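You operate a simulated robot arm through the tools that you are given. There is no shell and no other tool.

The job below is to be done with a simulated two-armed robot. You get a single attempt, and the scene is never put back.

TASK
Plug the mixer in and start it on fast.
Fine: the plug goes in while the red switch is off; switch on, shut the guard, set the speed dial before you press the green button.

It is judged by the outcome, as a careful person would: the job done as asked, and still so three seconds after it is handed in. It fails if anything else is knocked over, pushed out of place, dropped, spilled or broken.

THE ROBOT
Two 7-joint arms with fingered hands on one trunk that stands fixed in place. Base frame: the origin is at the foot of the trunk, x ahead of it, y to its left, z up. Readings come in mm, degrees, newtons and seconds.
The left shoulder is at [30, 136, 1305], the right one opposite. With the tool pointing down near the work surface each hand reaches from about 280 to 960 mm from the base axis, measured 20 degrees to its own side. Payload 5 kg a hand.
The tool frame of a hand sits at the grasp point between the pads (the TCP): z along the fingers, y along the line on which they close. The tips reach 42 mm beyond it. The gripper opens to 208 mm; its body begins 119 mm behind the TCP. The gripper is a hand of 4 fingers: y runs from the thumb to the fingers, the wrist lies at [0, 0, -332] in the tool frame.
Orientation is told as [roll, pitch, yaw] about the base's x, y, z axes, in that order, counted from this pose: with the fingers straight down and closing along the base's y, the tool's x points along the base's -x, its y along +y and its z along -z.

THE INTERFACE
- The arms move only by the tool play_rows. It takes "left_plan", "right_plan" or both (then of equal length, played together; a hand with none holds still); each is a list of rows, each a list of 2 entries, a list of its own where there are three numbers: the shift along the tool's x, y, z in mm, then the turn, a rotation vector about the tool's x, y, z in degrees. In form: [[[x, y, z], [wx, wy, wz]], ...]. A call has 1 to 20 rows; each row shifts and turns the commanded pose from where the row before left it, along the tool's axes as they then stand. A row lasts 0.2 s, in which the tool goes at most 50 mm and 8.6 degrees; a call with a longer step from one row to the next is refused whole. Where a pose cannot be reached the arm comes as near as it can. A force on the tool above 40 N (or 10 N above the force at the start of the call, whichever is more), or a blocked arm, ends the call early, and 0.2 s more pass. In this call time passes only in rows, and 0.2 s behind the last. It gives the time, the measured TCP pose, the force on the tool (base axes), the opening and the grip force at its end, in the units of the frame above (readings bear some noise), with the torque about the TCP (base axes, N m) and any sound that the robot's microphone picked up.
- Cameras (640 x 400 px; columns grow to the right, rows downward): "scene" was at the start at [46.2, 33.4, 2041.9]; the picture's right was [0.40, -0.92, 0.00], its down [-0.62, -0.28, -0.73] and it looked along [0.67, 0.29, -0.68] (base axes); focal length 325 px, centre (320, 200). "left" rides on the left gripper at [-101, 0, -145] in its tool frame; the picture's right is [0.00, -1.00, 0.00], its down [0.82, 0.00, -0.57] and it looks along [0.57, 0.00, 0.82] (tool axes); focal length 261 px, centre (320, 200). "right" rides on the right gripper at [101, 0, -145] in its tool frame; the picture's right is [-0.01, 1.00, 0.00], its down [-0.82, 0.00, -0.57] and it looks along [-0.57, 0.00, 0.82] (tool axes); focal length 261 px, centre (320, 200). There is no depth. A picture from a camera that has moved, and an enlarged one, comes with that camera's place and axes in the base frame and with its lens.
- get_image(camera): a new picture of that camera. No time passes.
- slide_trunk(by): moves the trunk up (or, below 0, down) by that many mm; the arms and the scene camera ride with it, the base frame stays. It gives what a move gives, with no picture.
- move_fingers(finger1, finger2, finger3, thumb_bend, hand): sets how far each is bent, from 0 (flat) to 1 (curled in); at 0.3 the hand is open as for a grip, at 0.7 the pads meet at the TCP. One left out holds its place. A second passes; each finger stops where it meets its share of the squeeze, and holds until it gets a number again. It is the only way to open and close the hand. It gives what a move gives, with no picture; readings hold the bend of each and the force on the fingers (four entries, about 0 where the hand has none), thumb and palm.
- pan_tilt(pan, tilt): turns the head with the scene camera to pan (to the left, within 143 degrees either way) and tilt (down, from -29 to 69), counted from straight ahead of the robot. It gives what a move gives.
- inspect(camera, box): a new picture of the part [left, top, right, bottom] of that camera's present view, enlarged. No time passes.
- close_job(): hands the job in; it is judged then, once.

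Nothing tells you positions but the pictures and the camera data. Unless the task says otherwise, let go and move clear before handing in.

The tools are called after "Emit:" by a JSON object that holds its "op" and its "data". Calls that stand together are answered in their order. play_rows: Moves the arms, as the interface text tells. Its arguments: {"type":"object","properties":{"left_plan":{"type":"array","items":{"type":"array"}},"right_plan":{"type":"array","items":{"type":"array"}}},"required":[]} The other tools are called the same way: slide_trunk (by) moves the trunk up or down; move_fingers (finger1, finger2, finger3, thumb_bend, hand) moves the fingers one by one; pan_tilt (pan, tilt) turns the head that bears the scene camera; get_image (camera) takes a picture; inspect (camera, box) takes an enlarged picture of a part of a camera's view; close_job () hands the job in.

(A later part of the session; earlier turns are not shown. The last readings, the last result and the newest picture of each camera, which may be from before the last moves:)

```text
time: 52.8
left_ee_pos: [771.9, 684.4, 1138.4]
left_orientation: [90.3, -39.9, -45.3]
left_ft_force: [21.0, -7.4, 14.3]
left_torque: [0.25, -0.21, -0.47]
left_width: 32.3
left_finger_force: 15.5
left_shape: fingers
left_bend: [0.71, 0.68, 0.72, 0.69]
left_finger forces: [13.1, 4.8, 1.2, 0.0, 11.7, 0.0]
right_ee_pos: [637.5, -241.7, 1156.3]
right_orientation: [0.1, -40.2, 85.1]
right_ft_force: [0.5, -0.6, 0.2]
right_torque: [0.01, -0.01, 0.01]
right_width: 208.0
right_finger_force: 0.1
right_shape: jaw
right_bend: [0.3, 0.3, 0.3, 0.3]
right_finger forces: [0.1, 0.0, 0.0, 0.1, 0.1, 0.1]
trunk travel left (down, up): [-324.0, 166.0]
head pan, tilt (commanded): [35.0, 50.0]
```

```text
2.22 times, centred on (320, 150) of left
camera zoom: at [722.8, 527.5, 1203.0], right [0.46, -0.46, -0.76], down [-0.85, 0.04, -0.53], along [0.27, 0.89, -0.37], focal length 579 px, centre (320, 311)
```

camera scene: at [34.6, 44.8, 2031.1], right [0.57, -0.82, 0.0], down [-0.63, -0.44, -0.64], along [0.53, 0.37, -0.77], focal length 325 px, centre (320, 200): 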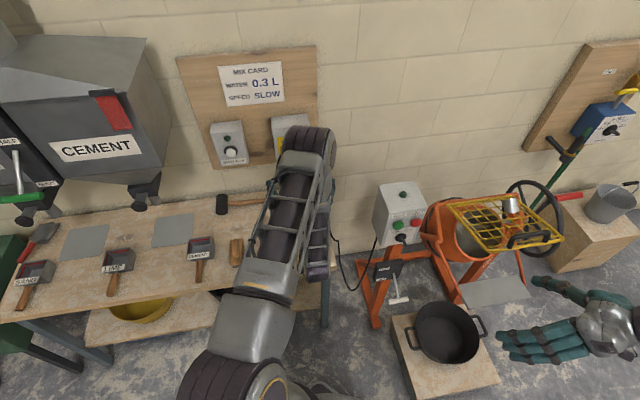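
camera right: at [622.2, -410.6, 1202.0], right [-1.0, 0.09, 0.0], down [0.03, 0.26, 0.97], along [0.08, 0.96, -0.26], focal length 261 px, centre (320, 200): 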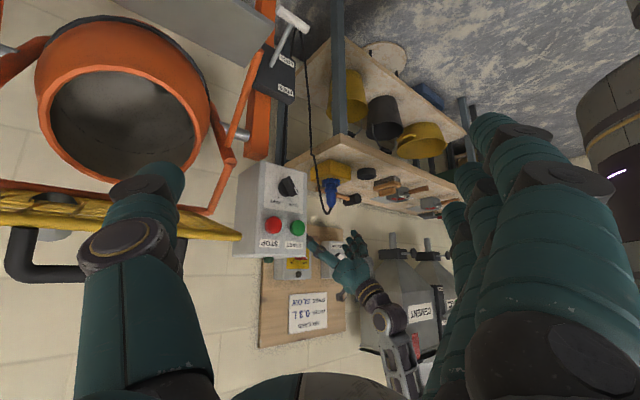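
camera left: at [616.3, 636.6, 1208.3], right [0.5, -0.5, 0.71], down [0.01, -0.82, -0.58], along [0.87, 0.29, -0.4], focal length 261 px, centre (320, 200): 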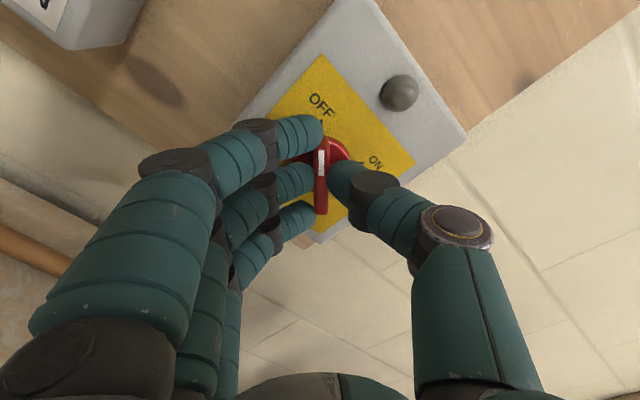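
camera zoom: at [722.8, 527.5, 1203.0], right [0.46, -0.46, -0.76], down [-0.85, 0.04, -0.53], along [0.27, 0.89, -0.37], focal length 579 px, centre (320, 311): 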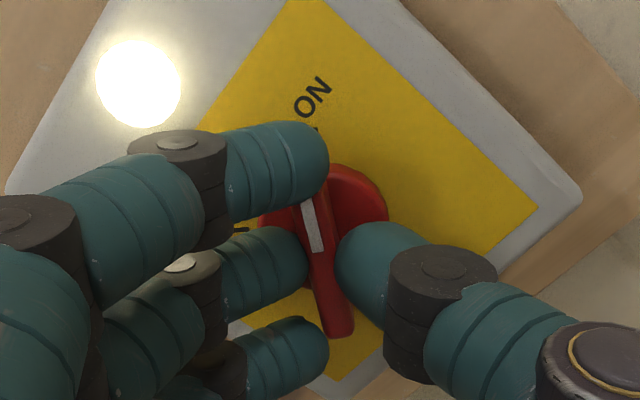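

The isolator's lamp is now lit. I'll turn a few degrees more so the bar sits fully at ON, then release.

Emit:
{"op": "play_rows", "data": {"left_plan": [[[0, 0, 0], [0, 0, 4]], [[0, 0, 0], [0, 0, 3]]]}}

Emit:
{"op": "inspect", "data": {"camera": "left", "box": [220, 60, 420, 240]}}

Emit:
{"op": "move_fingers", "data": {"hand": "left", "finger1": 0.55, "finger2": 0.55, "finger3": 0.55, "thumb_bend": 0.55}}

Emit:
{"op": "inspect", "data": {"camera": "left", "box": [220, 60, 420, 240]}}

Emit:
{"op": "inspect", "data": {"camera": "right", "box": [220, 150, 340, 300]}}

```text
time: 53.4
left_ee_pos: [771.0, 684.4, 1136.8]
left_orientation: [90.1, -32.9, -45.3]
left_ft_force: [23.8, -11.4, 11.6]
left_torque: [0.17, -0.25, -0.64]
left_width: 32.6
left_finger_force: 16.3
left_shape: fingers
left_bend: [0.71, 0.68, 0.72, 0.69]
left_finger forces: [14.6, 4.7, 0.7, 0.0, 13.2, 0.1]
right_ee_pos: [637.2, -242.8, 1155.3]
right_orientation: [0.2, -40.1, 85.1]
right_ft_force: [-0.1, -0.4, 0.1]
right_torque: [-0.05, 0.04, -0.01]
right_width: 208.1
right_finger_force: 0.0
right_shape: jaw
right_bend: [0.3, 0.3, 0.3, 0.3]
right_finger forces: [0.0, 0.0, 0.0, 0.1, 0.0, 0.0]
trunk travel left (down, up): [-324.0, 166.0]
head pan, tilt (commanded): [35.0, 50.0]
```

```text
2.22 times, centred on (320, 150) of left
camera zoom: at [727.8, 522.2, 1193.1], right [0.39, -0.39, -0.84], down [-0.89, 0.08, -0.45], along [0.25, 0.92, -0.31], focal length 579 px, centre (320, 311)
```

zoom: 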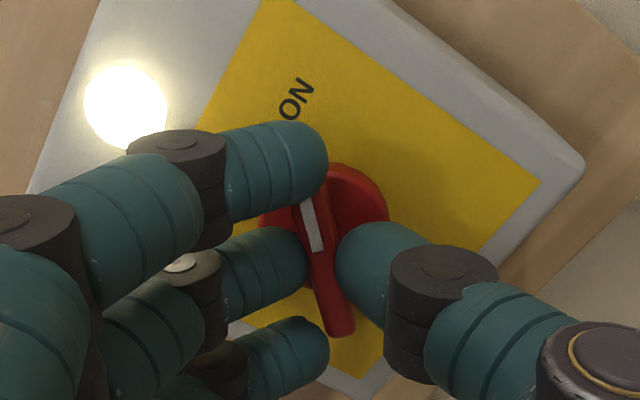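

```text
time: 54.4
left_ee_pos: [768.4, 687.4, 1136.0]
left_orientation: [90.2, -33.1, -45.0]
left_ft_force: [0.1, -0.3, -0.6]
left_torque: [0.01, 0.0, 0.06]
left_width: 94.2
left_finger_force: 0.0
left_shape: fingers
left_bend: [0.55, 0.55, 0.55, 0.55]
left_finger forces: [0.1, 0.1, 0.1, 0.1, 0.1, 0.0]
right_ee_pos: [637.5, -240.7, 1156.5]
right_orientation: [0.0, -40.0, 85.0]
right_ft_force: [-0.1, 0.8, 0.2]
right_torque: [0.04, 0.05, 0.02]
right_width: 208.0
right_finger_force: 0.1
right_shape: jaw
right_bend: [0.3, 0.3, 0.3, 0.3]
right_finger forces: [0.0, 0.2, 0.1, 0.1, 0.1, 0.0]
trunk travel left (down, up): [-324.0, 166.0]
head pan, tilt (commanded): [35.0, 50.0]
```

```text
2.22 times, centred on (320, 150) of left
camera zoom: at [726.1, 524.7, 1192.7], right [0.39, -0.39, -0.84], down [-0.89, 0.08, -0.45], along [0.24, 0.92, -0.31], focal length 579 px, centre (320, 311)
```

zoom: 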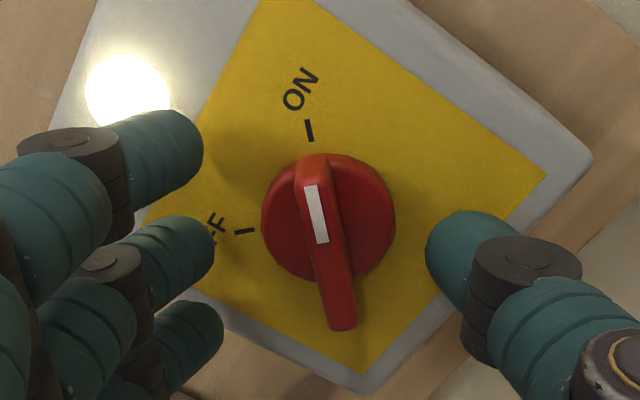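

```text
2.67 times, centred on (280, 225) of right
camera zoom: at [622.5, -410.7, 1201.9], right [-1.0, 0.09, 0.0], down [0.03, 0.26, 0.97], along [0.08, 0.96, -0.26], focal length 695 px, centre (427, 133)
```

zoom: 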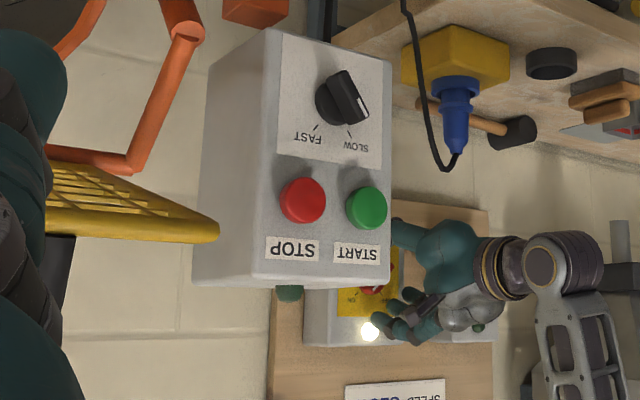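

The bar now points at ON and the isolator's lamp is lit. I'll back the left hand straight away from the switch and then look at the guard for shutting it.

Emit:
{"op": "play_rows", "data": {"left_plan": [[[0, 0, -25], [0, 0, 0]], [[0, 0, -40], [0, 0, 0]], [[0, 0, -45], [0, 0, 0]], [[0, 0, -45], [0, 0, 0]], [[0, 0, 0], [0, 0, -7]], [[0, 0, 0], [0, 0, -7]], [[0, 0, 0], [0, 0, -7]], [[0, 0, 0], [0, 0, -7]], [[0, 0, 0], [0, 0, -7]], [[0, 0, 0], [0, 0, -7]], [[0, 0, 0], [0, 0, -7]], [[0, 0, 0], [0, 0, -7]], [[0, 0, 0], [0, 0, 0]]]}}

Emit:
{"op": "get_image", "data": {"camera": "left"}}

Emit:
{"op": "pan_tilt", "data": {"pan": 10, "tilt": 45}}

Emit:
{"op": "get_image", "data": {"camera": "scene"}}

Emit:
{"op": "inspect", "data": {"camera": "scene", "box": [240, 150, 440, 290]}}

```text
time: 57.2
left_ee_pos: [659.4, 578.3, 1137.5]
left_orientation: [101.9, -89.1, -57.0]
left_ft_force: [-0.1, -0.4, 0.5]
left_torque: [-0.01, 0.0, 0.02]
left_width: 94.9
left_finger_force: 0.0
left_shape: fingers
left_bend: [0.55, 0.55, 0.55, 0.55]
left_finger forces: [0.1, 0.1, 0.1, 0.1, 0.0, 0.0]
right_ee_pos: [636.5, -241.5, 1156.1]
right_orientation: [0.0, -40.0, 85.1]
right_ft_force: [-0.1, -0.3, -0.1]
right_torque: [0.04, 0.03, 0.02]
right_width: 208.1
right_finger_force: 0.0
right_shape: jaw
right_bend: [0.3, 0.3, 0.3, 0.3]
right_finger forces: [0.1, 0.0, 0.0, 0.1, 0.0, 0.0]
trunk travel left (down, up): [-324.0, 166.0]
head pan, tilt (commanded): [35.0, 50.0]
```

```text
taken
camera left: at [557.8, 473.4, 1237.8], right [0.71, -0.71, -0.01], down [-0.41, -0.4, -0.82], along [0.58, 0.59, -0.57], focal length 261 px, centre (320, 200)
```

left: 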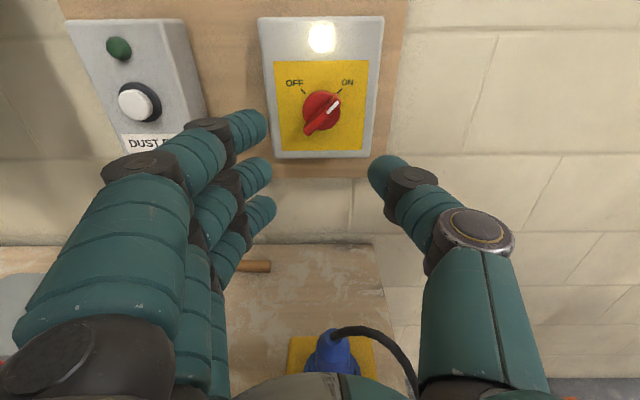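

```text
time: 58.1
left_ee_pos: [660.4, 577.7, 1136.9]
left_orientation: [100.3, -89.0, -55.0]
left_ft_force: [-0.8, -0.2, 0.8]
left_torque: [0.02, 0.02, -0.02]
left_width: 94.6
left_finger_force: 0.0
left_shape: fingers
left_bend: [0.55, 0.55, 0.55, 0.55]
left_finger forces: [0.1, 0.0, 0.1, 0.1, 0.0, 0.1]
right_ee_pos: [637.3, -241.2, 1157.0]
right_orientation: [0.0, -40.1, 85.1]
right_ft_force: [0.3, -0.2, -0.1]
right_torque: [-0.02, 0.01, 0.0]
right_width: 207.9
right_finger_force: 0.0
right_shape: jaw
right_bend: [0.3, 0.3, 0.3, 0.3]
right_finger forces: [0.1, 0.1, 0.0, 0.0, 0.0, 0.1]
trunk travel left (down, up): [-324.0, 166.0]
head pan, tilt (commanded): [10.0, 45.0]
```

```text
taken
camera scene: at [50.5, 13.9, 2038.0], right [0.17, -0.98, 0.0], down [-0.7, -0.12, -0.71], along [0.7, 0.12, -0.71], focal length 325 px, centre (320, 200)
```

scene: 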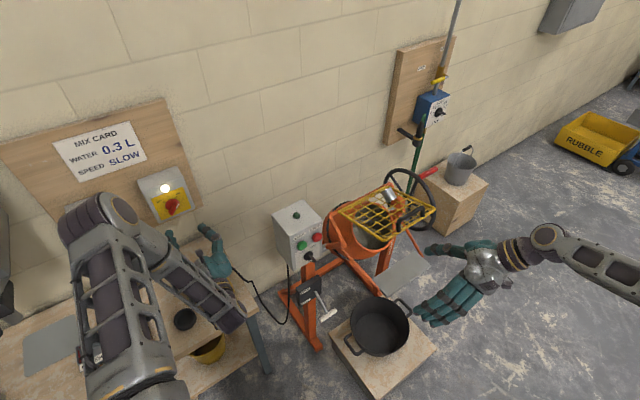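

```text
2.86 times, centred on (340, 220) of scene
camera zoom: at [50.5, 13.9, 2038.0], right [0.17, -0.98, 0.0], down [-0.7, -0.12, -0.71], along [0.7, 0.12, -0.71], focal length 929 px, centre (263, 143)
```

zoom: 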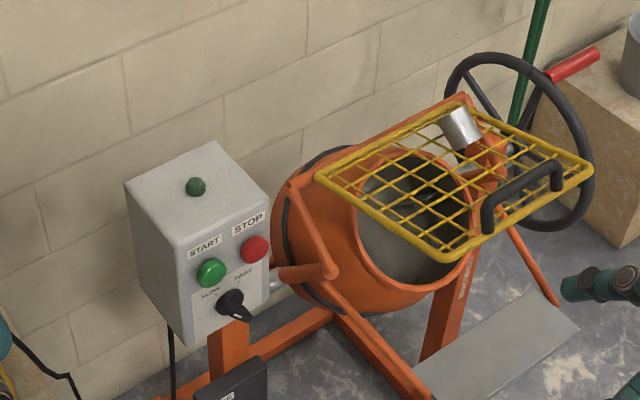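

The switch reads ON with its lamp lit. Before touching the guard I want to be sure the metal cup is fixed to it, so I'll zoom in on it again.

Emit:
{"op": "inspect", "data": {"camera": "scene", "box": [370, 180, 420, 215]}}

Emit:
{"op": "inspect", "data": {"camera": "right", "box": [0, 160, 260, 300]}}

```text
11.43 times, centred on (395, 198) of scene
camera zoom: at [50.5, 13.9, 2038.0], right [0.17, -0.98, 0.0], down [-0.7, -0.12, -0.71], along [0.7, 0.12, -0.71], focal length 3715 px, centre (-537, 229)
```

zoom: 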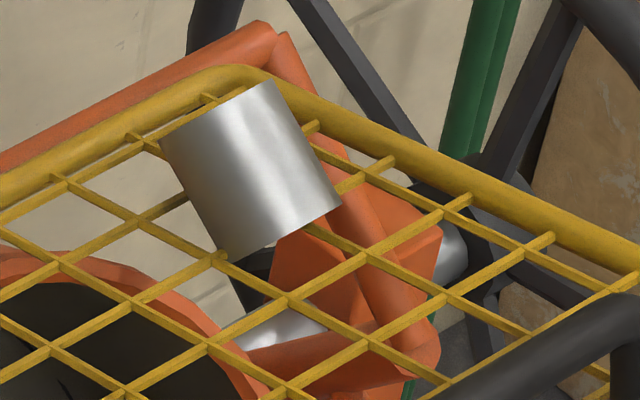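

```text
2.46 times, centred on (130, 230) of right
camera zoom: at [622.1, -410.5, 1202.1], right [-1.0, 0.09, 0.0], down [0.03, 0.26, 0.97], along [0.08, 0.96, -0.26], focal length 642 px, centre (788, 126)
```

zoom: 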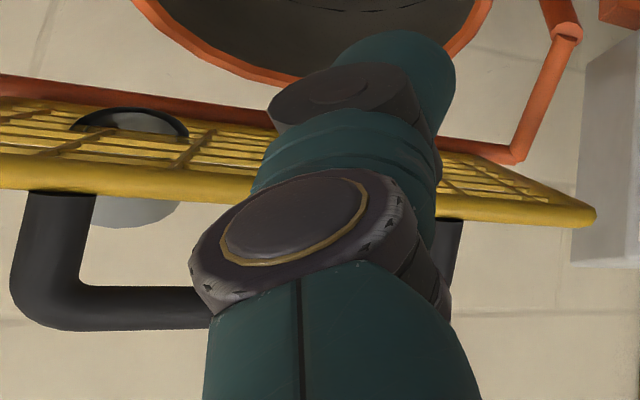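

The cup passes through the grid and would stand upright with the guard shut, so it is a filling spout fixed to the guard. The handle bar is centred at about (854, -162, 1208), and the hinge is at n≈714, z≈1103. I'll raise the right hand, point it down and turn it so its fingers run across the handle.

Emit:
{"op": "play_rows", "data": {"right_plan": [[[-32, 0, -38], [0, 0, 0]], [[-32, 0, -38], [0, 0, 0]], [[-32, 0, -38], [0, 0, 0]], [[-32, 0, -38], [0, 0, 0]], [[0, 0, 0], [0, 8, 0]], [[0, 0, 0], [0, 8, 0]], [[0, 0, 0], [0, 8, 0]], [[0, 0, 0], [0, 8, 0]], [[0, 0, 0], [0, 8, 0]], [[0, 0, 0], [0, 0, 8.1]], [[0, 0, 0], [0, 0, 8.1]], [[0, 0, 0], [0, 0, 8.1]], [[0, 0, 0], [0, 0, 8.1]], [[0, 0, 0], [0, 0, 8.1]], [[0, 0, 0], [0, 0, 8.1]], [[0, 0, 0], [0, 0, 8.1]], [[0, 0, 0], [0, 0, 8.1]]]}}

Emit:
{"op": "play_rows", "data": {"right_plan": [[[0, 0, 0], [0, 0, 8.1]], [[0, 0, 0], [0, 0, 8.1]], [[0, 0, 0], [0, 0, 8.1]], [[0, 0, 0], [0, 0, 8.1]], [[0, 0, 0], [0, 0, 8.1]], [[0, 0, 0], [0, 0, 8.1]], [[0, 0, 0], [0, 0, 8.1]], [[0, 0, 0], [0, 0, 8.4]], [[0, 0, 0], [0, 0, 0]]]}}

Emit:
{"op": "get_image", "data": {"camera": "right"}}

Emit:
{"op": "get_image", "data": {"camera": "scene"}}

```text
time: 61.7
left_ee_pos: [659.5, 577.6, 1136.5]
left_orientation: [100.2, -89.1, -55.1]
left_ft_force: [-1.2, -0.9, -0.4]
left_torque: [-0.02, 0.04, -0.01]
left_width: 94.5
left_finger_force: 0.0
left_shape: fingers
left_bend: [0.55, 0.55, 0.55, 0.55]
left_finger forces: [0.0, 0.0, 0.0, 0.0, 0.0, 0.0]
right_ee_pos: [637.0, -239.1, 1356.3]
right_orientation: [0.0, -0.1, 20.2]
right_ft_force: [-0.4, -0.1, 0.1]
right_torque: [0.0, -0.01, -0.02]
right_width: 207.8
right_finger_force: 0.1
right_shape: jaw
right_bend: [0.3, 0.3, 0.3, 0.3]
right_finger forces: [0.0, 0.0, 0.0, 0.0, 0.0, 0.0]
trunk travel left (down, up): [-324.0, 166.0]
head pan, tilt (commanded): [10.0, 45.0]
```

```text
time: 63.7
left_ee_pos: [659.9, 578.0, 1136.7]
left_orientation: [100.2, -89.0, -55.3]
left_ft_force: [-0.2, 0.3, -1.2]
left_torque: [-0.03, 0.02, -0.01]
left_width: 94.6
left_finger_force: 0.0
left_shape: fingers
left_bend: [0.55, 0.55, 0.55, 0.55]
left_finger forces: [0.1, 0.0, 0.0, 0.0, 0.0, 0.1]
right_ee_pos: [636.9, -239.0, 1354.3]
right_orientation: [-0.1, 0.0, -44.9]
right_ft_force: [-0.2, 0.7, 0.2]
right_torque: [-0.02, -0.03, -0.01]
right_width: 208.0
right_finger_force: 0.0
right_shape: jaw
right_bend: [0.3, 0.3, 0.3, 0.3]
right_finger forces: [0.0, 0.0, 0.1, 0.0, 0.0, 0.1]
trunk travel left (down, up): [-324.0, 166.0]
head pan, tilt (commanded): [10.0, 45.0]
```

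```text
taken
camera right: at [565.7, -169.2, 1499.7], right [0.71, 0.71, 0.0], down [0.58, -0.58, 0.57], along [0.4, -0.41, -0.82], focal length 261 px, centre (320, 200)
```

right: 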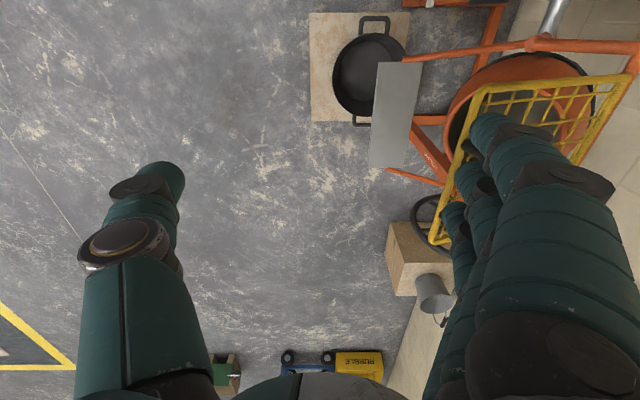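

```text
taken
camera scene: at [50.5, 13.9, 2038.0], right [0.17, -0.98, 0.0], down [-0.7, -0.12, -0.71], along [0.7, 0.12, -0.71], focal length 325 px, centre (320, 200)
```

scene: 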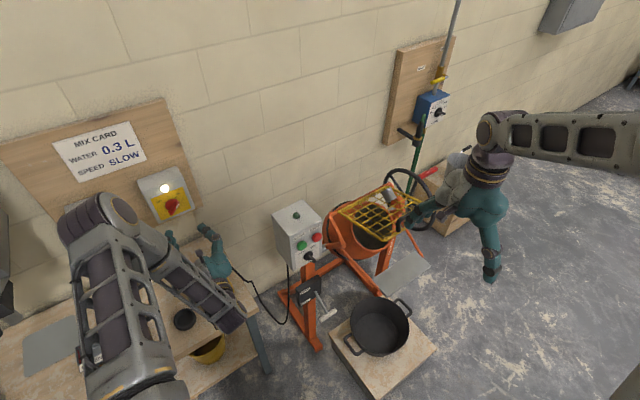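

The hand points down with its fingers across the handle direction. I'll close it to a narrow groove and move it over the handle.

Emit:
{"op": "move_fingers", "data": {"hand": "right", "finger1": 0.67, "finger2": 0.67, "finger3": 0.67, "thumb_bend": 0.67}}

Emit:
{"op": "play_rows", "data": {"right_plan": [[[-19.8, 41.5, 7], [0, 0, 0]], [[-19.8, 41.5, 7], [0, 0, 0]], [[-19.8, 41.5, 7], [0, 0, 0]], [[-19.8, 41.5, 7], [0, 0, 0]], [[-19.8, 41.5, 7], [0, 0, 0]], [[0, 0, 0], [0, 0, 0]]]}}

Emit:
{"op": "get_image", "data": {"camera": "right"}}

Emit:
{"op": "inspect", "data": {"camera": "scene", "box": [300, 120, 480, 260]}}

```text
time: 64.7
left_ee_pos: [659.3, 577.8, 1136.4]
left_orientation: [100.2, -89.1, -55.2]
left_ft_force: [0.3, 0.5, -0.4]
left_torque: [-0.01, -0.01, -0.02]
left_width: 94.5
left_finger_force: 0.0
left_shape: fingers
left_bend: [0.55, 0.55, 0.55, 0.55]
left_finger forces: [0.0, 0.0, 0.0, 0.1, 0.0, 0.1]
right_ee_pos: [635.9, -240.2, 1355.9]
right_orientation: [-0.1, 0.0, -44.9]
right_ft_force: [-1.0, 0.7, -0.3]
right_torque: [-0.01, 0.01, -0.02]
right_width: 42.3
right_finger_force: 0.1
right_shape: fingers
right_bend: [0.67, 0.67, 0.67, 0.67]
right_finger forces: [0.0, 0.0, 0.0, 0.1, 0.0, 0.1]
trunk travel left (down, up): [-324.0, 166.0]
head pan, tilt (commanded): [10.0, 45.0]
```

```text
time: 66.1
left_ee_pos: [658.6, 577.9, 1137.2]
left_orientation: [104.5, -88.9, -59.3]
left_ft_force: [-0.9, -0.4, 0.0]
left_torque: [-0.05, 0.02, -0.02]
left_width: 94.8
left_finger_force: 0.1
left_shape: fingers
left_bend: [0.55, 0.55, 0.55, 0.55]
left_finger forces: [0.1, 0.0, 0.0, 0.0, 0.0, 0.0]
right_ee_pos: [853.2, -163.6, 1321.2]
right_orientation: [0.1, 0.0, -44.7]
right_ft_force: [-0.9, -1.0, 0.8]
right_torque: [0.08, -0.13, 0.01]
right_width: 41.7
right_finger_force: 0.1
right_shape: fingers
right_bend: [0.67, 0.67, 0.67, 0.67]
right_finger forces: [0.0, 0.0, 0.0, 0.0, 0.0, 0.1]
trunk travel left (down, up): [-324.0, 166.0]
head pan, tilt (commanded): [10.0, 45.0]
```

```text
taken
camera right: at [780.8, -92.3, 1466.2], right [0.71, 0.71, 0.0], down [0.58, -0.58, 0.57], along [0.41, -0.4, -0.82], focal length 261 px, centre (320, 200)
```

right: 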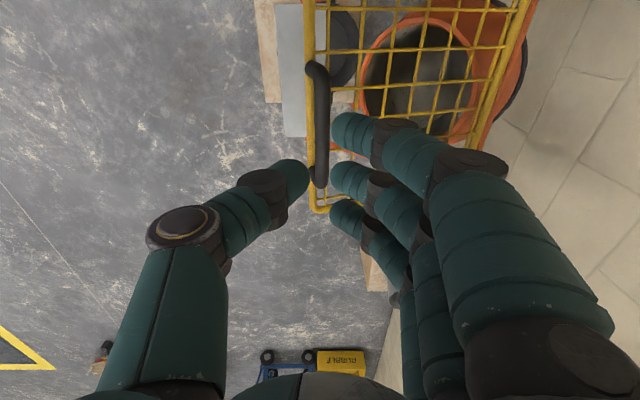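

```text
2.86 times, centred on (390, 190) of scene
camera zoom: at [48.1, 13.1, 2038.2], right [0.17, -0.98, 0.0], down [-0.7, -0.12, -0.71], along [0.7, 0.12, -0.71], focal length 929 px, centre (120, 229)
```

zoom: 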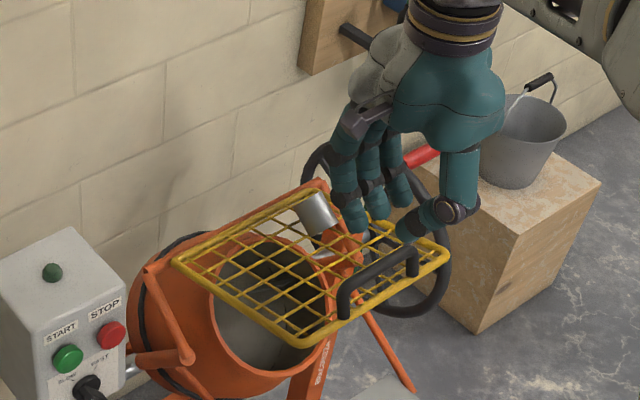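

The handle bar lies right under the groove between thumb and fingers. I'll narrow the groove slightly and come down onto the handle.

Emit:
{"op": "move_fingers", "data": {"hand": "right", "finger1": 0.69, "finger2": 0.69, "finger3": 0.69, "thumb_bend": 0.69}}

Emit:
{"op": "play_rows", "data": {"right_plan": [[[2, 0, 25], [0, 0, 0]], [[2, 0, 20], [0, 0, 0]], [[0, 0, 8], [0, 0, 0]], [[0, 0, 5], [0, 0, 0]], [[0, -1, 5], [0, 0, 0]], [[0, -1, 5], [0, 0, 0]]]}}

Emit:
{"op": "get_image", "data": {"camera": "right"}}

Emit:
{"op": "inspect", "data": {"camera": "scene", "box": [300, 120, 480, 260]}}

```text
time: 67.1
left_ee_pos: [659.0, 577.1, 1136.6]
left_orientation: [101.0, -89.0, -55.9]
left_ft_force: [0.7, -0.2, 0.3]
left_torque: [-0.03, 0.02, -0.04]
left_width: 94.6
left_finger_force: 0.0
left_shape: fingers
left_bend: [0.55, 0.55, 0.55, 0.55]
left_finger forces: [0.1, 0.0, 0.0, 0.1, 0.0, 0.0]
right_ee_pos: [853.2, -162.9, 1320.2]
right_orientation: [0.1, 0.0, -44.8]
right_ft_force: [0.2, 0.2, 0.6]
right_torque: [0.04, -0.03, 0.02]
right_width: 35.1
right_finger_force: 0.1
right_shape: fingers
right_bend: [0.69, 0.69, 0.69, 0.69]
right_finger forces: [0.0, 0.0, 0.1, 0.1, 0.0, 0.0]
trunk travel left (down, up): [-324.0, 166.0]
head pan, tilt (commanded): [10.0, 45.0]
```

```text
time: 68.5
left_ee_pos: [659.7, 578.0, 1136.3]
left_orientation: [99.9, -89.1, -54.9]
left_ft_force: [-0.1, 0.0, 0.4]
left_torque: [0.01, -0.02, 0.02]
left_width: 94.7
left_finger_force: 0.0
left_shape: fingers
left_bend: [0.55, 0.55, 0.55, 0.55]
left_finger forces: [0.0, 0.1, 0.1, 0.0, 0.0, 0.0]
right_ee_pos: [849.5, -159.1, 1252.8]
right_orientation: [0.1, 0.0, -44.8]
right_ft_force: [0.2, -0.3, -0.2]
right_torque: [0.0, 0.02, -0.01]
right_width: 35.1
right_finger_force: 0.0
right_shape: fingers
right_bend: [0.69, 0.69, 0.69, 0.69]
right_finger forces: [0.0, 0.1, 0.0, 0.1, 0.0, 0.0]
trunk travel left (down, up): [-324.0, 166.0]
head pan, tilt (commanded): [10.0, 45.0]
```

```text
taken
camera right: at [778.0, -90.1, 1396.8], right [0.71, 0.71, 0.0], down [0.58, -0.58, 0.57], along [0.4, -0.4, -0.82], focal length 261 px, centre (320, 200)
```

right: 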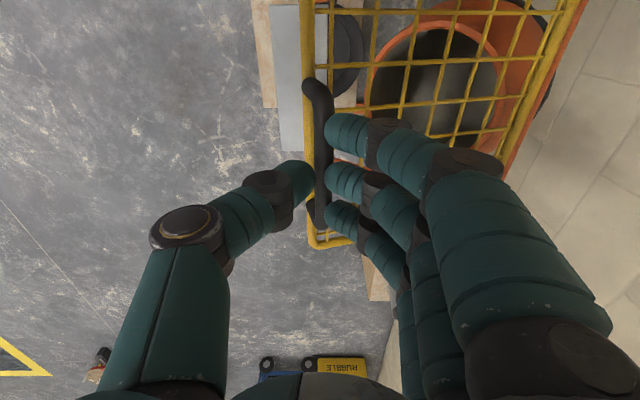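

```text
2.86 times, centred on (390, 190) of scene
camera zoom: at [50.8, 14.0, 2038.0], right [0.17, -0.98, 0.0], down [-0.7, -0.12, -0.71], along [0.7, 0.12, -0.71], focal length 929 px, centre (120, 229)
```

zoom: 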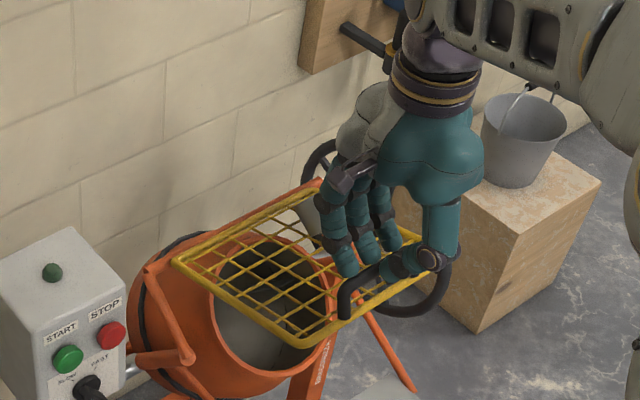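

No contact yet; the tips are just at the bar's height. I'll keep going down in small steps.

Emit:
{"op": "play_rows", "data": {"right_plan": [[[0, 0, 6], [0, 0, 0]], [[0, 0, 6], [0, 0, 0]], [[0, -2, 8], [0, 0, 0]], [[0, -3, 8], [0, 0, 0]]]}}

Emit:
{"op": "get_image", "data": {"camera": "right"}}

Emit:
{"op": "inspect", "data": {"camera": "scene", "box": [300, 120, 480, 260]}}

```text
time: 69.5
left_ee_pos: [659.9, 577.9, 1136.5]
left_orientation: [99.9, -89.0, -54.9]
left_ft_force: [0.5, -0.5, -0.3]
left_torque: [-0.02, 0.03, 0.03]
left_width: 94.7
left_finger_force: 0.0
left_shape: fingers
left_bend: [0.55, 0.55, 0.55, 0.55]
left_finger forces: [0.0, 0.0, 0.0, 0.1, 0.0, 0.0]
right_ee_pos: [844.9, -164.8, 1223.7]
right_orientation: [-0.1, 0.0, -44.7]
right_ft_force: [-0.3, -0.1, 0.0]
right_torque: [0.01, 0.01, 0.01]
right_width: 35.1
right_finger_force: 0.1
right_shape: fingers
right_bend: [0.69, 0.69, 0.69, 0.69]
right_finger forces: [0.0, 0.0, 0.1, 0.0, 0.3, 0.0]
trunk travel left (down, up): [-324.0, 166.0]
head pan, tilt (commanded): [10.0, 45.0]
```

```text
taken
camera right: at [774.2, -94.0, 1368.4], right [0.71, 0.71, 0.0], down [0.58, -0.58, 0.57], along [0.4, -0.4, -0.82], focal length 261 px, centre (320, 200)
```

right: 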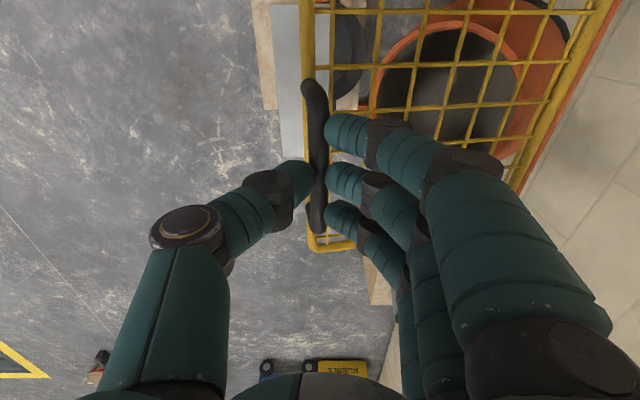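

```text
2.86 times, centred on (390, 190) of scene
camera zoom: at [50.7, 13.9, 2038.0], right [0.17, -0.98, 0.0], down [-0.7, -0.12, -0.71], along [0.7, 0.12, -0.71], focal length 929 px, centre (120, 229)
```

zoom: 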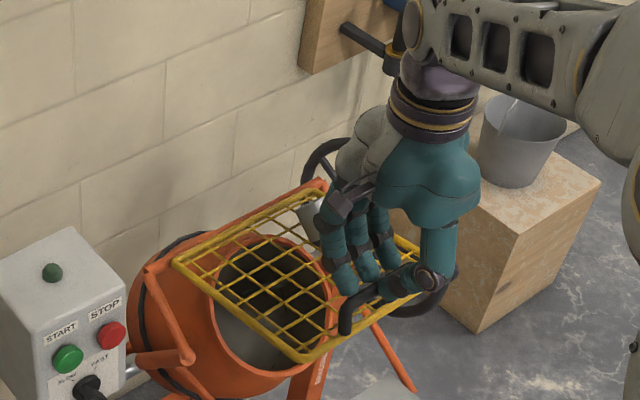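

The guard is moving down with the hand and needs very little force. I'll continue along its arc.

Emit:
{"op": "play_rows", "data": {"right_plan": [[[0, -5, 15], [0, 0, 0]], [[0, -4, 15], [0, 0, 0]], [[0, -2.5, 15], [0, 0, 0]], [[0, -1.5, 15], [0, 0, 0]], [[0, -0.7, 15], [0, 0, 0]], [[0, 0.5, 15], [0, 0, 0]], [[0, 1.5, 15], [0, 0, 0]]]}}

Emit:
{"op": "get_image", "data": {"camera": "right"}}

Emit:
{"op": "inspect", "data": {"camera": "scene", "box": [300, 120, 480, 280]}}

```text
time: 71.1
left_ee_pos: [659.2, 577.4, 1135.9]
left_orientation: [100.4, -89.0, -55.4]
left_ft_force: [-0.4, 0.1, 0.2]
left_torque: [-0.01, 0.0, 0.02]
left_width: 94.7
left_finger_force: 0.1
left_shape: fingers
left_bend: [0.55, 0.55, 0.55, 0.55]
left_finger forces: [0.1, 0.0, 0.0, 0.0, 0.0, 0.0]
right_ee_pos: [837.0, -172.9, 1119.8]
right_orientation: [-0.1, 0.0, -44.8]
right_ft_force: [-4.1, -2.3, 0.0]
right_torque: [-0.14, 0.13, 0.0]
right_width: 37.8
right_finger_force: 1.5
right_shape: fingers
right_bend: [0.69, 0.69, 0.69, 0.68]
right_finger forces: [0.0, 0.1, 0.0, 0.0, 3.5, 0.0]
trunk travel left (down, up): [-324.0, 166.0]
head pan, tilt (commanded): [10.0, 45.0]
```

```text
taken
camera right: at [765.4, -102.9, 1263.5], right [0.71, 0.71, 0.0], down [0.58, -0.58, 0.57], along [0.4, -0.4, -0.82], focal length 261 px, centre (320, 200)
```

right: 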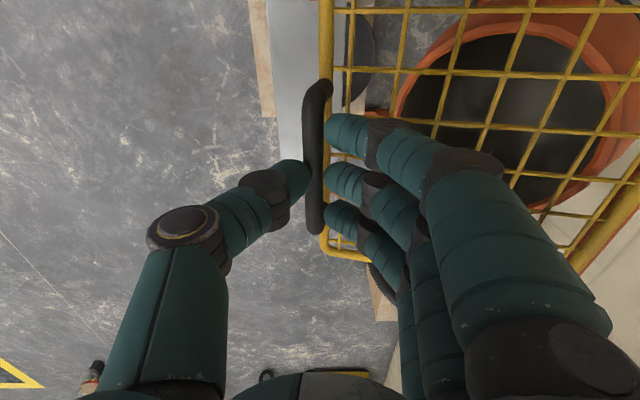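

```text
2.50 times, centred on (390, 200) of scene
camera zoom: at [50.7, 13.6, 2038.0], right [0.17, -0.98, 0.0], down [-0.7, -0.12, -0.71], along [0.7, 0.12, -0.71], focal length 813 px, centre (145, 200)
```

zoom: 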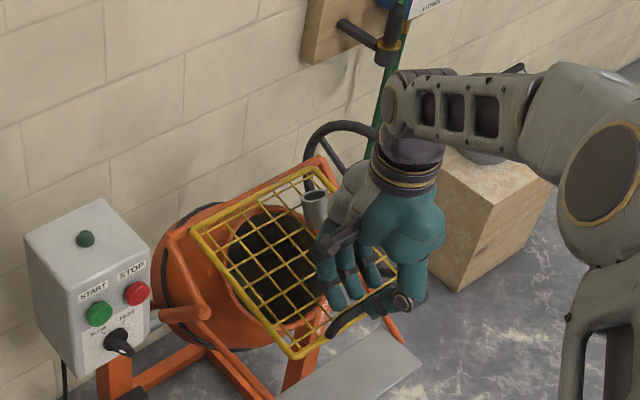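

The guard is closing and the spout moves with it as one piece, so it is fixed. I'll follow the arc down until the guard meets its stop.

Emit:
{"op": "play_rows", "data": {"right_plan": [[[0, -1, 15], [0, 0, 0]], [[0, 1, 15], [0, 0, 0]], [[0, 2.5, 15], [0, 0, 0]], [[0, 3.5, 12], [0, 0, 0]], [[0, 3.5, 10], [0, 0, 0]]]}}

Emit:
{"op": "get_image", "data": {"camera": "right"}}

Emit:
{"op": "inspect", "data": {"camera": "scene", "box": [280, 140, 460, 300]}}

```text
time: 72.3
left_ee_pos: [659.5, 577.4, 1135.6]
left_orientation: [98.8, -89.0, -53.9]
left_ft_force: [0.8, -0.7, 0.2]
left_torque: [0.01, -0.02, 0.0]
left_width: 94.6
left_finger_force: 0.1
left_shape: fingers
left_bend: [0.55, 0.55, 0.55, 0.55]
left_finger forces: [0.0, 0.1, 0.0, 0.1, 0.1, 0.0]
right_ee_pos: [844.9, -165.3, 1050.6]
right_orientation: [0.0, 0.0, -44.8]
right_ft_force: [-0.5, 0.4, 0.0]
right_torque: [0.0, 0.08, 0.05]
right_width: 35.5
right_finger_force: 0.2
right_shape: fingers
right_bend: [0.69, 0.69, 0.69, 0.69]
right_finger forces: [0.1, 0.0, 0.0, 0.0, 0.5, 0.1]
trunk travel left (down, up): [-324.0, 166.0]
head pan, tilt (commanded): [10.0, 45.0]
```

```text
taken
camera right: at [773.6, -94.3, 1196.2], right [0.71, 0.71, 0.0], down [0.58, -0.58, 0.57], along [0.4, -0.4, -0.82], focal length 261 px, centre (320, 200)
```

right: 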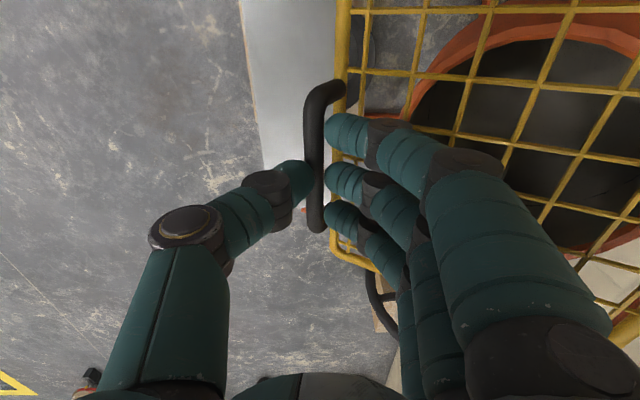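

```text
2.50 times, centred on (370, 220) of scene
camera zoom: at [51.2, 14.3, 2038.0], right [0.17, -0.98, 0.0], down [-0.7, -0.12, -0.71], along [0.7, 0.12, -0.71], focal length 813 px, centre (195, 150)
```

zoom: 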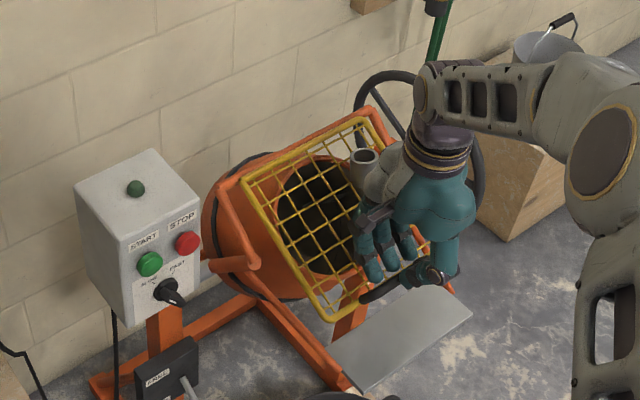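

The spout is almost upright, so the guard is nearly shut. I'll continue gently until it seats.

Emit:
{"op": "play_rows", "data": {"right_plan": [[[0, 3.5, 8], [0, 0, 0]], [[0, 3.5, 8], [0, 0, 0]], [[0, 4, 8], [0, 0, 0]], [[0, 4, 8], [0, 0, 0]]]}}

Emit:
{"op": "get_image", "data": {"camera": "right"}}

Emit:
{"op": "inspect", "data": {"camera": "scene", "box": [280, 140, 460, 300]}}

```text
time: 73.3
left_ee_pos: [660.8, 577.6, 1135.6]
left_orientation: [99.3, -89.0, -54.2]
left_ft_force: [1.0, -0.4, -0.5]
left_torque: [-0.03, 0.02, 0.01]
left_width: 94.6
left_finger_force: 0.1
left_shape: fingers
left_bend: [0.55, 0.55, 0.55, 0.55]
left_finger forces: [0.0, 0.0, 0.1, 0.0, 0.1, 0.1]
right_ee_pos: [855.4, -154.5, 1020.7]
right_orientation: [0.0, 0.0, -44.8]
right_ft_force: [-0.4, -0.7, -0.1]
right_torque: [0.0, 0.04, -0.02]
right_width: 35.5
right_finger_force: 0.1
right_shape: fingers
right_bend: [0.69, 0.69, 0.69, 0.69]
right_finger forces: [0.0, 0.0, 0.0, 0.0, 0.3, 0.0]
trunk travel left (down, up): [-324.0, 166.0]
head pan, tilt (commanded): [10.0, 45.0]
```

```text
taken
camera right: at [784.3, -84.4, 1164.2], right [0.71, 0.71, 0.0], down [0.58, -0.58, 0.57], along [0.4, -0.4, -0.82], focal length 261 px, centre (320, 200)
```

right: 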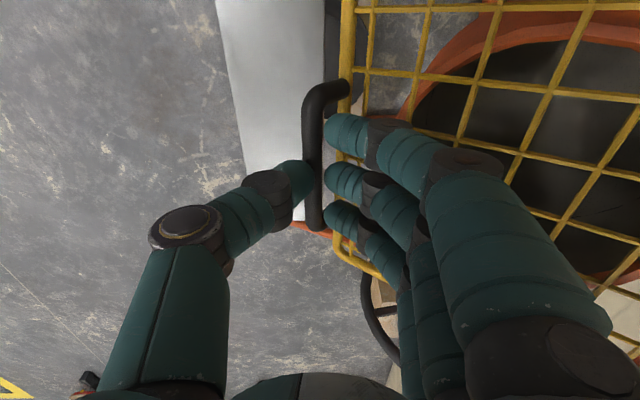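

```text
2.50 times, centred on (370, 220) of scene
camera zoom: at [51.1, 14.2, 2038.0], right [0.17, -0.98, 0.0], down [-0.7, -0.12, -0.71], along [0.7, 0.12, -0.71], focal length 813 px, centre (195, 150)
```

zoom: 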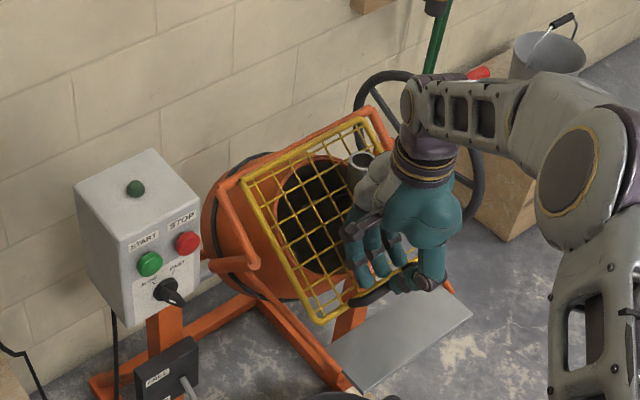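

Still moving freely. I'll keep following the arc.

Emit:
{"op": "play_rows", "data": {"right_plan": [[[0, 4, 7], [0, 0, 0]], [[0, 4, 7], [0, 0, 0]], [[0, 4, 6], [0, 0, 0]]]}}

Emit:
{"op": "get_image", "data": {"camera": "right"}}

Emit:
{"op": "inspect", "data": {"camera": "scene", "box": [280, 140, 460, 300]}}

```text
time: 74.1
left_ee_pos: [659.0, 578.3, 1136.2]
left_orientation: [100.9, -89.1, -55.9]
left_ft_force: [0.1, 1.7, 0.8]
left_torque: [-0.01, -0.03, 0.02]
left_width: 94.9
left_finger_force: 0.1
left_shape: fingers
left_bend: [0.55, 0.55, 0.55, 0.55]
left_finger forces: [0.0, 0.0, 0.1, 0.1, 0.0, 0.0]
right_ee_pos: [863.2, -146.2, 1002.3]
right_orientation: [0.0, -0.1, -44.8]
right_ft_force: [-1.8, -1.8, 4.0]
right_torque: [-0.13, 0.13, -0.02]
right_width: 35.6
right_finger_force: 3.1
right_shape: fingers
right_bend: [0.69, 0.69, 0.69, 0.69]
right_finger forces: [0.0, 0.0, 0.0, 0.0, 6.4, 0.0]
trunk travel left (down, up): [-324.0, 166.0]
head pan, tilt (commanded): [10.0, 45.0]
```

```text
taken
camera right: at [791.8, -75.8, 1145.4], right [0.71, 0.71, 0.0], down [0.58, -0.58, 0.57], along [0.4, -0.4, -0.82], focal length 261 px, centre (320, 200)
```

right: 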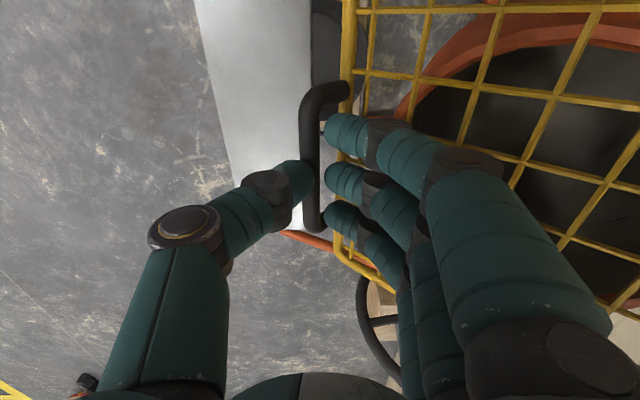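

```text
2.50 times, centred on (370, 220) of scene
camera zoom: at [49.7, 14.1, 2038.1], right [0.17, -0.98, 0.0], down [-0.7, -0.12, -0.71], along [0.7, 0.12, -0.71], focal length 813 px, centre (195, 150)
```

zoom: 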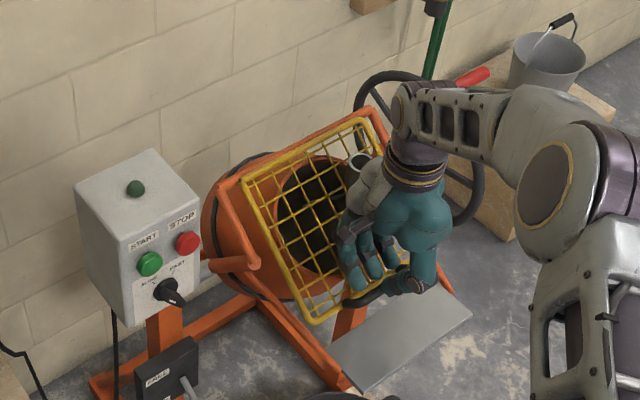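

A little resistance now. I'll press a bit further to make sure the guard is on its stop.

Emit:
{"op": "play_rows", "data": {"right_plan": [[[0, 3, 4], [0, 0, 0]], [[0, 3, 4], [0, 0, 0]], [[0, 2, 3], [0, 0, 0]]]}}

Emit:
{"op": "get_image", "data": {"camera": "right"}}

Emit:
{"op": "inspect", "data": {"camera": "scene", "box": [280, 140, 460, 300]}}

```text
time: 74.7
left_ee_pos: [657.5, 577.8, 1136.7]
left_orientation: [104.2, -89.0, -59.1]
left_ft_force: [0.8, -0.1, -1.2]
left_torque: [0.02, 0.02, 0.07]
left_width: 94.6
left_finger_force: 0.0
left_shape: fingers
left_bend: [0.55, 0.55, 0.55, 0.55]
left_finger forces: [0.0, 0.0, 0.0, 0.1, 0.1, 0.1]
right_ee_pos: [866.2, -145.0, 998.8]
right_orientation: [-0.1, -0.1, -44.8]
right_ft_force: [-17.8, -3.3, 30.0]
right_torque: [-0.49, 1.07, -0.14]
right_width: 37.7
right_finger_force: 16.8
right_shape: fingers
right_bend: [0.69, 0.69, 0.69, 0.69]
right_finger forces: [0.0, 0.0, 0.0, 0.0, 33.1, 0.0]
trunk travel left (down, up): [-324.0, 166.0]
head pan, tilt (commanded): [10.0, 45.0]
stopped in row 3 (right hand): the force on the tool passed its limit at 44 N (the readings are from after the stop); the commanded pose is now the measured one
```

```text
taken
camera right: at [794.8, -73.6, 1143.4], right [0.71, 0.71, 0.0], down [0.58, -0.58, 0.57], along [0.4, -0.41, -0.82], focal length 261 px, centre (320, 200)
```

right: 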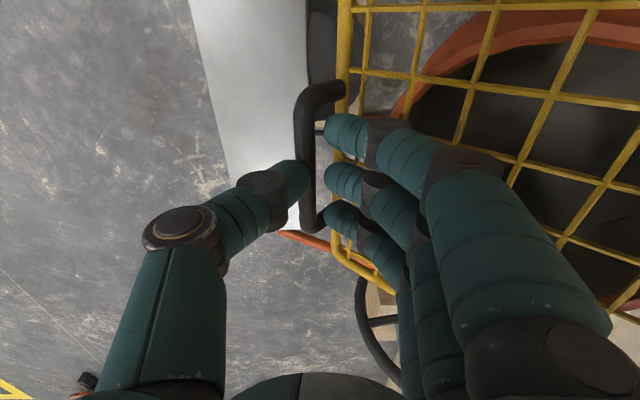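

```text
2.50 times, centred on (370, 220) of scene
camera zoom: at [47.0, 14.3, 2038.3], right [0.17, -0.98, 0.0], down [-0.7, -0.12, -0.71], along [0.7, 0.12, -0.71], focal length 813 px, centre (195, 150)
```

zoom: 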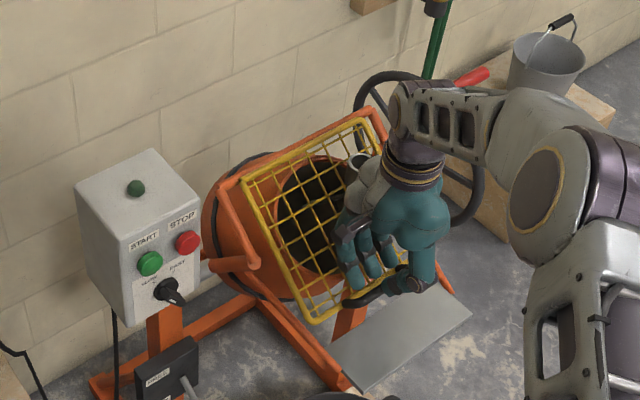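

The guard met a hard stop at 44 N, so it is shut. I'll lift the hand straight off and check that the guard stays down.

Emit:
{"op": "play_rows", "data": {"right_plan": [[[0, -2, -5], [0, 0, 0]], [[0, -2, -10], [0, 0, 0]], [[0, -3, -20], [0, 0, 0]], [[0, -5, -40], [0, 0, 0]], [[0, -5, -45], [0, 0, 0]], [[0, -5, -45], [0, 0, 0]], [[0, -20, -40], [0, 0, 0]], [[0, -40, -10], [0, 0, 0]], [[0, -40, 0], [0, 0, 0]]]}}

Emit:
{"op": "get_image", "data": {"camera": "right"}}

Emit:
{"op": "inspect", "data": {"camera": "scene", "box": [260, 140, 460, 300]}}

```text
time: 76.7
left_ee_pos: [658.3, 577.6, 1136.9]
left_orientation: [104.0, -88.9, -58.9]
left_ft_force: [-0.6, -1.4, 0.6]
left_torque: [-0.02, 0.04, -0.01]
left_width: 95.0
left_finger_force: 0.1
left_shape: fingers
left_bend: [0.55, 0.55, 0.55, 0.55]
left_finger forces: [0.1, 0.1, 0.1, 0.0, 0.0, 0.0]
right_ee_pos: [780.5, -229.9, 1212.1]
right_orientation: [-0.1, -0.1, -44.8]
right_ft_force: [-1.4, 0.2, 0.1]
right_torque: [-0.03, -0.1, 0.01]
right_width: 34.8
right_finger_force: 0.2
right_shape: fingers
right_bend: [0.69, 0.69, 0.69, 0.69]
right_finger forces: [0.0, 0.1, 0.0, 0.0, 0.0, 0.0]
trunk travel left (down, up): [-324.0, 166.0]
head pan, tilt (commanded): [10.0, 45.0]
```

```text
taken
camera right: at [708.9, -158.9, 1356.1], right [0.71, 0.71, 0.0], down [0.58, -0.58, 0.57], along [0.41, -0.4, -0.82], focal length 261 px, centre (320, 200)
```

right: 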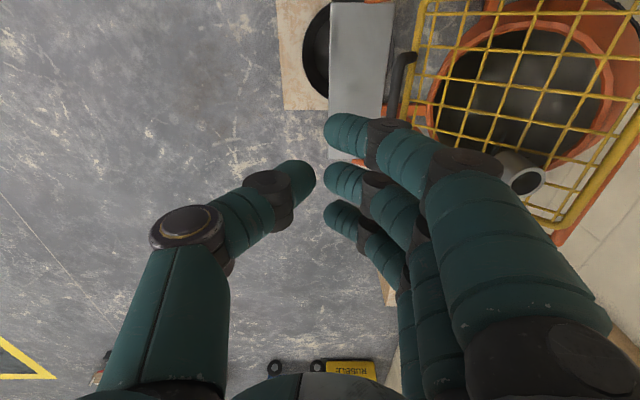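

```text
2.50 times, centred on (360, 220) of scene
camera zoom: at [48.8, 12.7, 2038.1], right [0.17, -0.98, 0.0], down [-0.7, -0.12, -0.71], along [0.7, 0.12, -0.71], focal length 813 px, centre (220, 150)
```

zoom: 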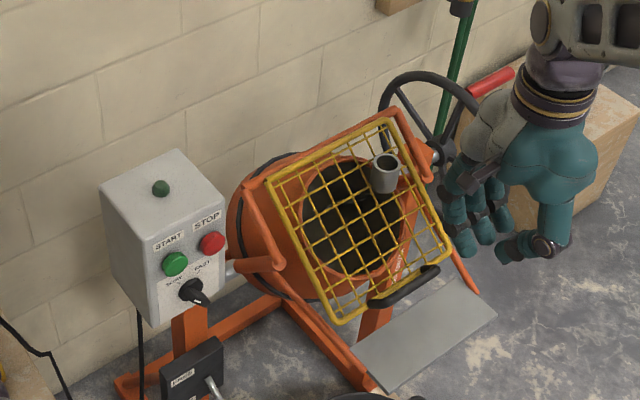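

The guard stays shut over the drum with the spout upright. Next is the speed dial at about (760, 184, 1009). The right arm suits it best, so I'll bring the right hand in front of the control box and turn it to face the panel.

Emit:
{"op": "play_rows", "data": {"right_plan": [[[44, 6.8, 5.3], [0, 0, 0]], [[44, 6.8, 5.3], [0, 0, 0]], [[44, 6.8, 5.3], [0, 0, 0]], [[44, 6.8, 5.3], [0, 0, 0]], [[44, 6.8, 5.3], [0, 0, 0]], [[44, 6.8, 5.3], [0, 0, 0]], [[0, 0, 0], [0, 0, -8.2]], [[0, 0, 0], [0, 0, -8.2]], [[0, 0, 0], [0, 0, -8.2]], [[0, 0, 0], [0, 0, -8.2]], [[0, 0, 0], [0, 0, -8.2]], [[0, 0, 0], [0, 0, -8.2]], [[0, 0, 0], [0, 0, -8.2]], [[0, 0, 0], [0, 0, -8.2]], [[0, 0, 0], [0, 0, -8.2]], [[0, 0, 0], [0, 0, -8.2]], [[0, 0, 0], [0, 0, -7.9]]]}}

Emit:
{"op": "get_image", "data": {"camera": "scene"}}

```text
time: 80.3
left_ee_pos: [659.4, 577.5, 1137.6]
left_orientation: [100.1, -89.0, -55.1]
left_ft_force: [0.1, -1.1, -0.3]
left_torque: [-0.01, 0.01, 0.03]
left_width: 94.6
left_finger_force: 0.0
left_shape: fingers
left_bend: [0.55, 0.55, 0.55, 0.55]
left_finger forces: [0.0, 0.0, 0.0, 0.0, 0.0, 0.0]
right_ee_pos: [623.4, -15.6, 1177.5]
right_orientation: [-0.1, 0.1, 45.2]
right_ft_force: [0.1, 0.4, -0.4]
right_torque: [-0.01, -0.01, 0.02]
right_width: 34.9
right_finger_force: 0.0
right_shape: fingers
right_bend: [0.69, 0.69, 0.69, 0.69]
right_finger forces: [0.0, 0.1, 0.0, 0.1, 0.0, 0.0]
trunk travel left (down, up): [-324.0, 166.0]
head pan, tilt (commanded): [10.0, 45.0]
```

```text
taken
camera scene: at [50.7, 13.7, 2038.0], right [0.17, -0.98, 0.0], down [-0.7, -0.12, -0.71], along [0.7, 0.12, -0.71], focal length 325 px, centre (320, 200)
```

scene: 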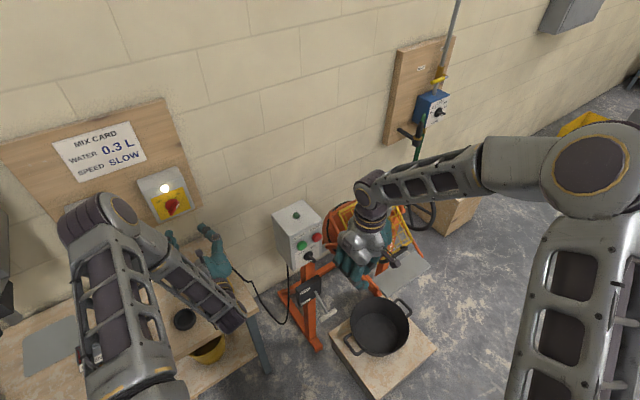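

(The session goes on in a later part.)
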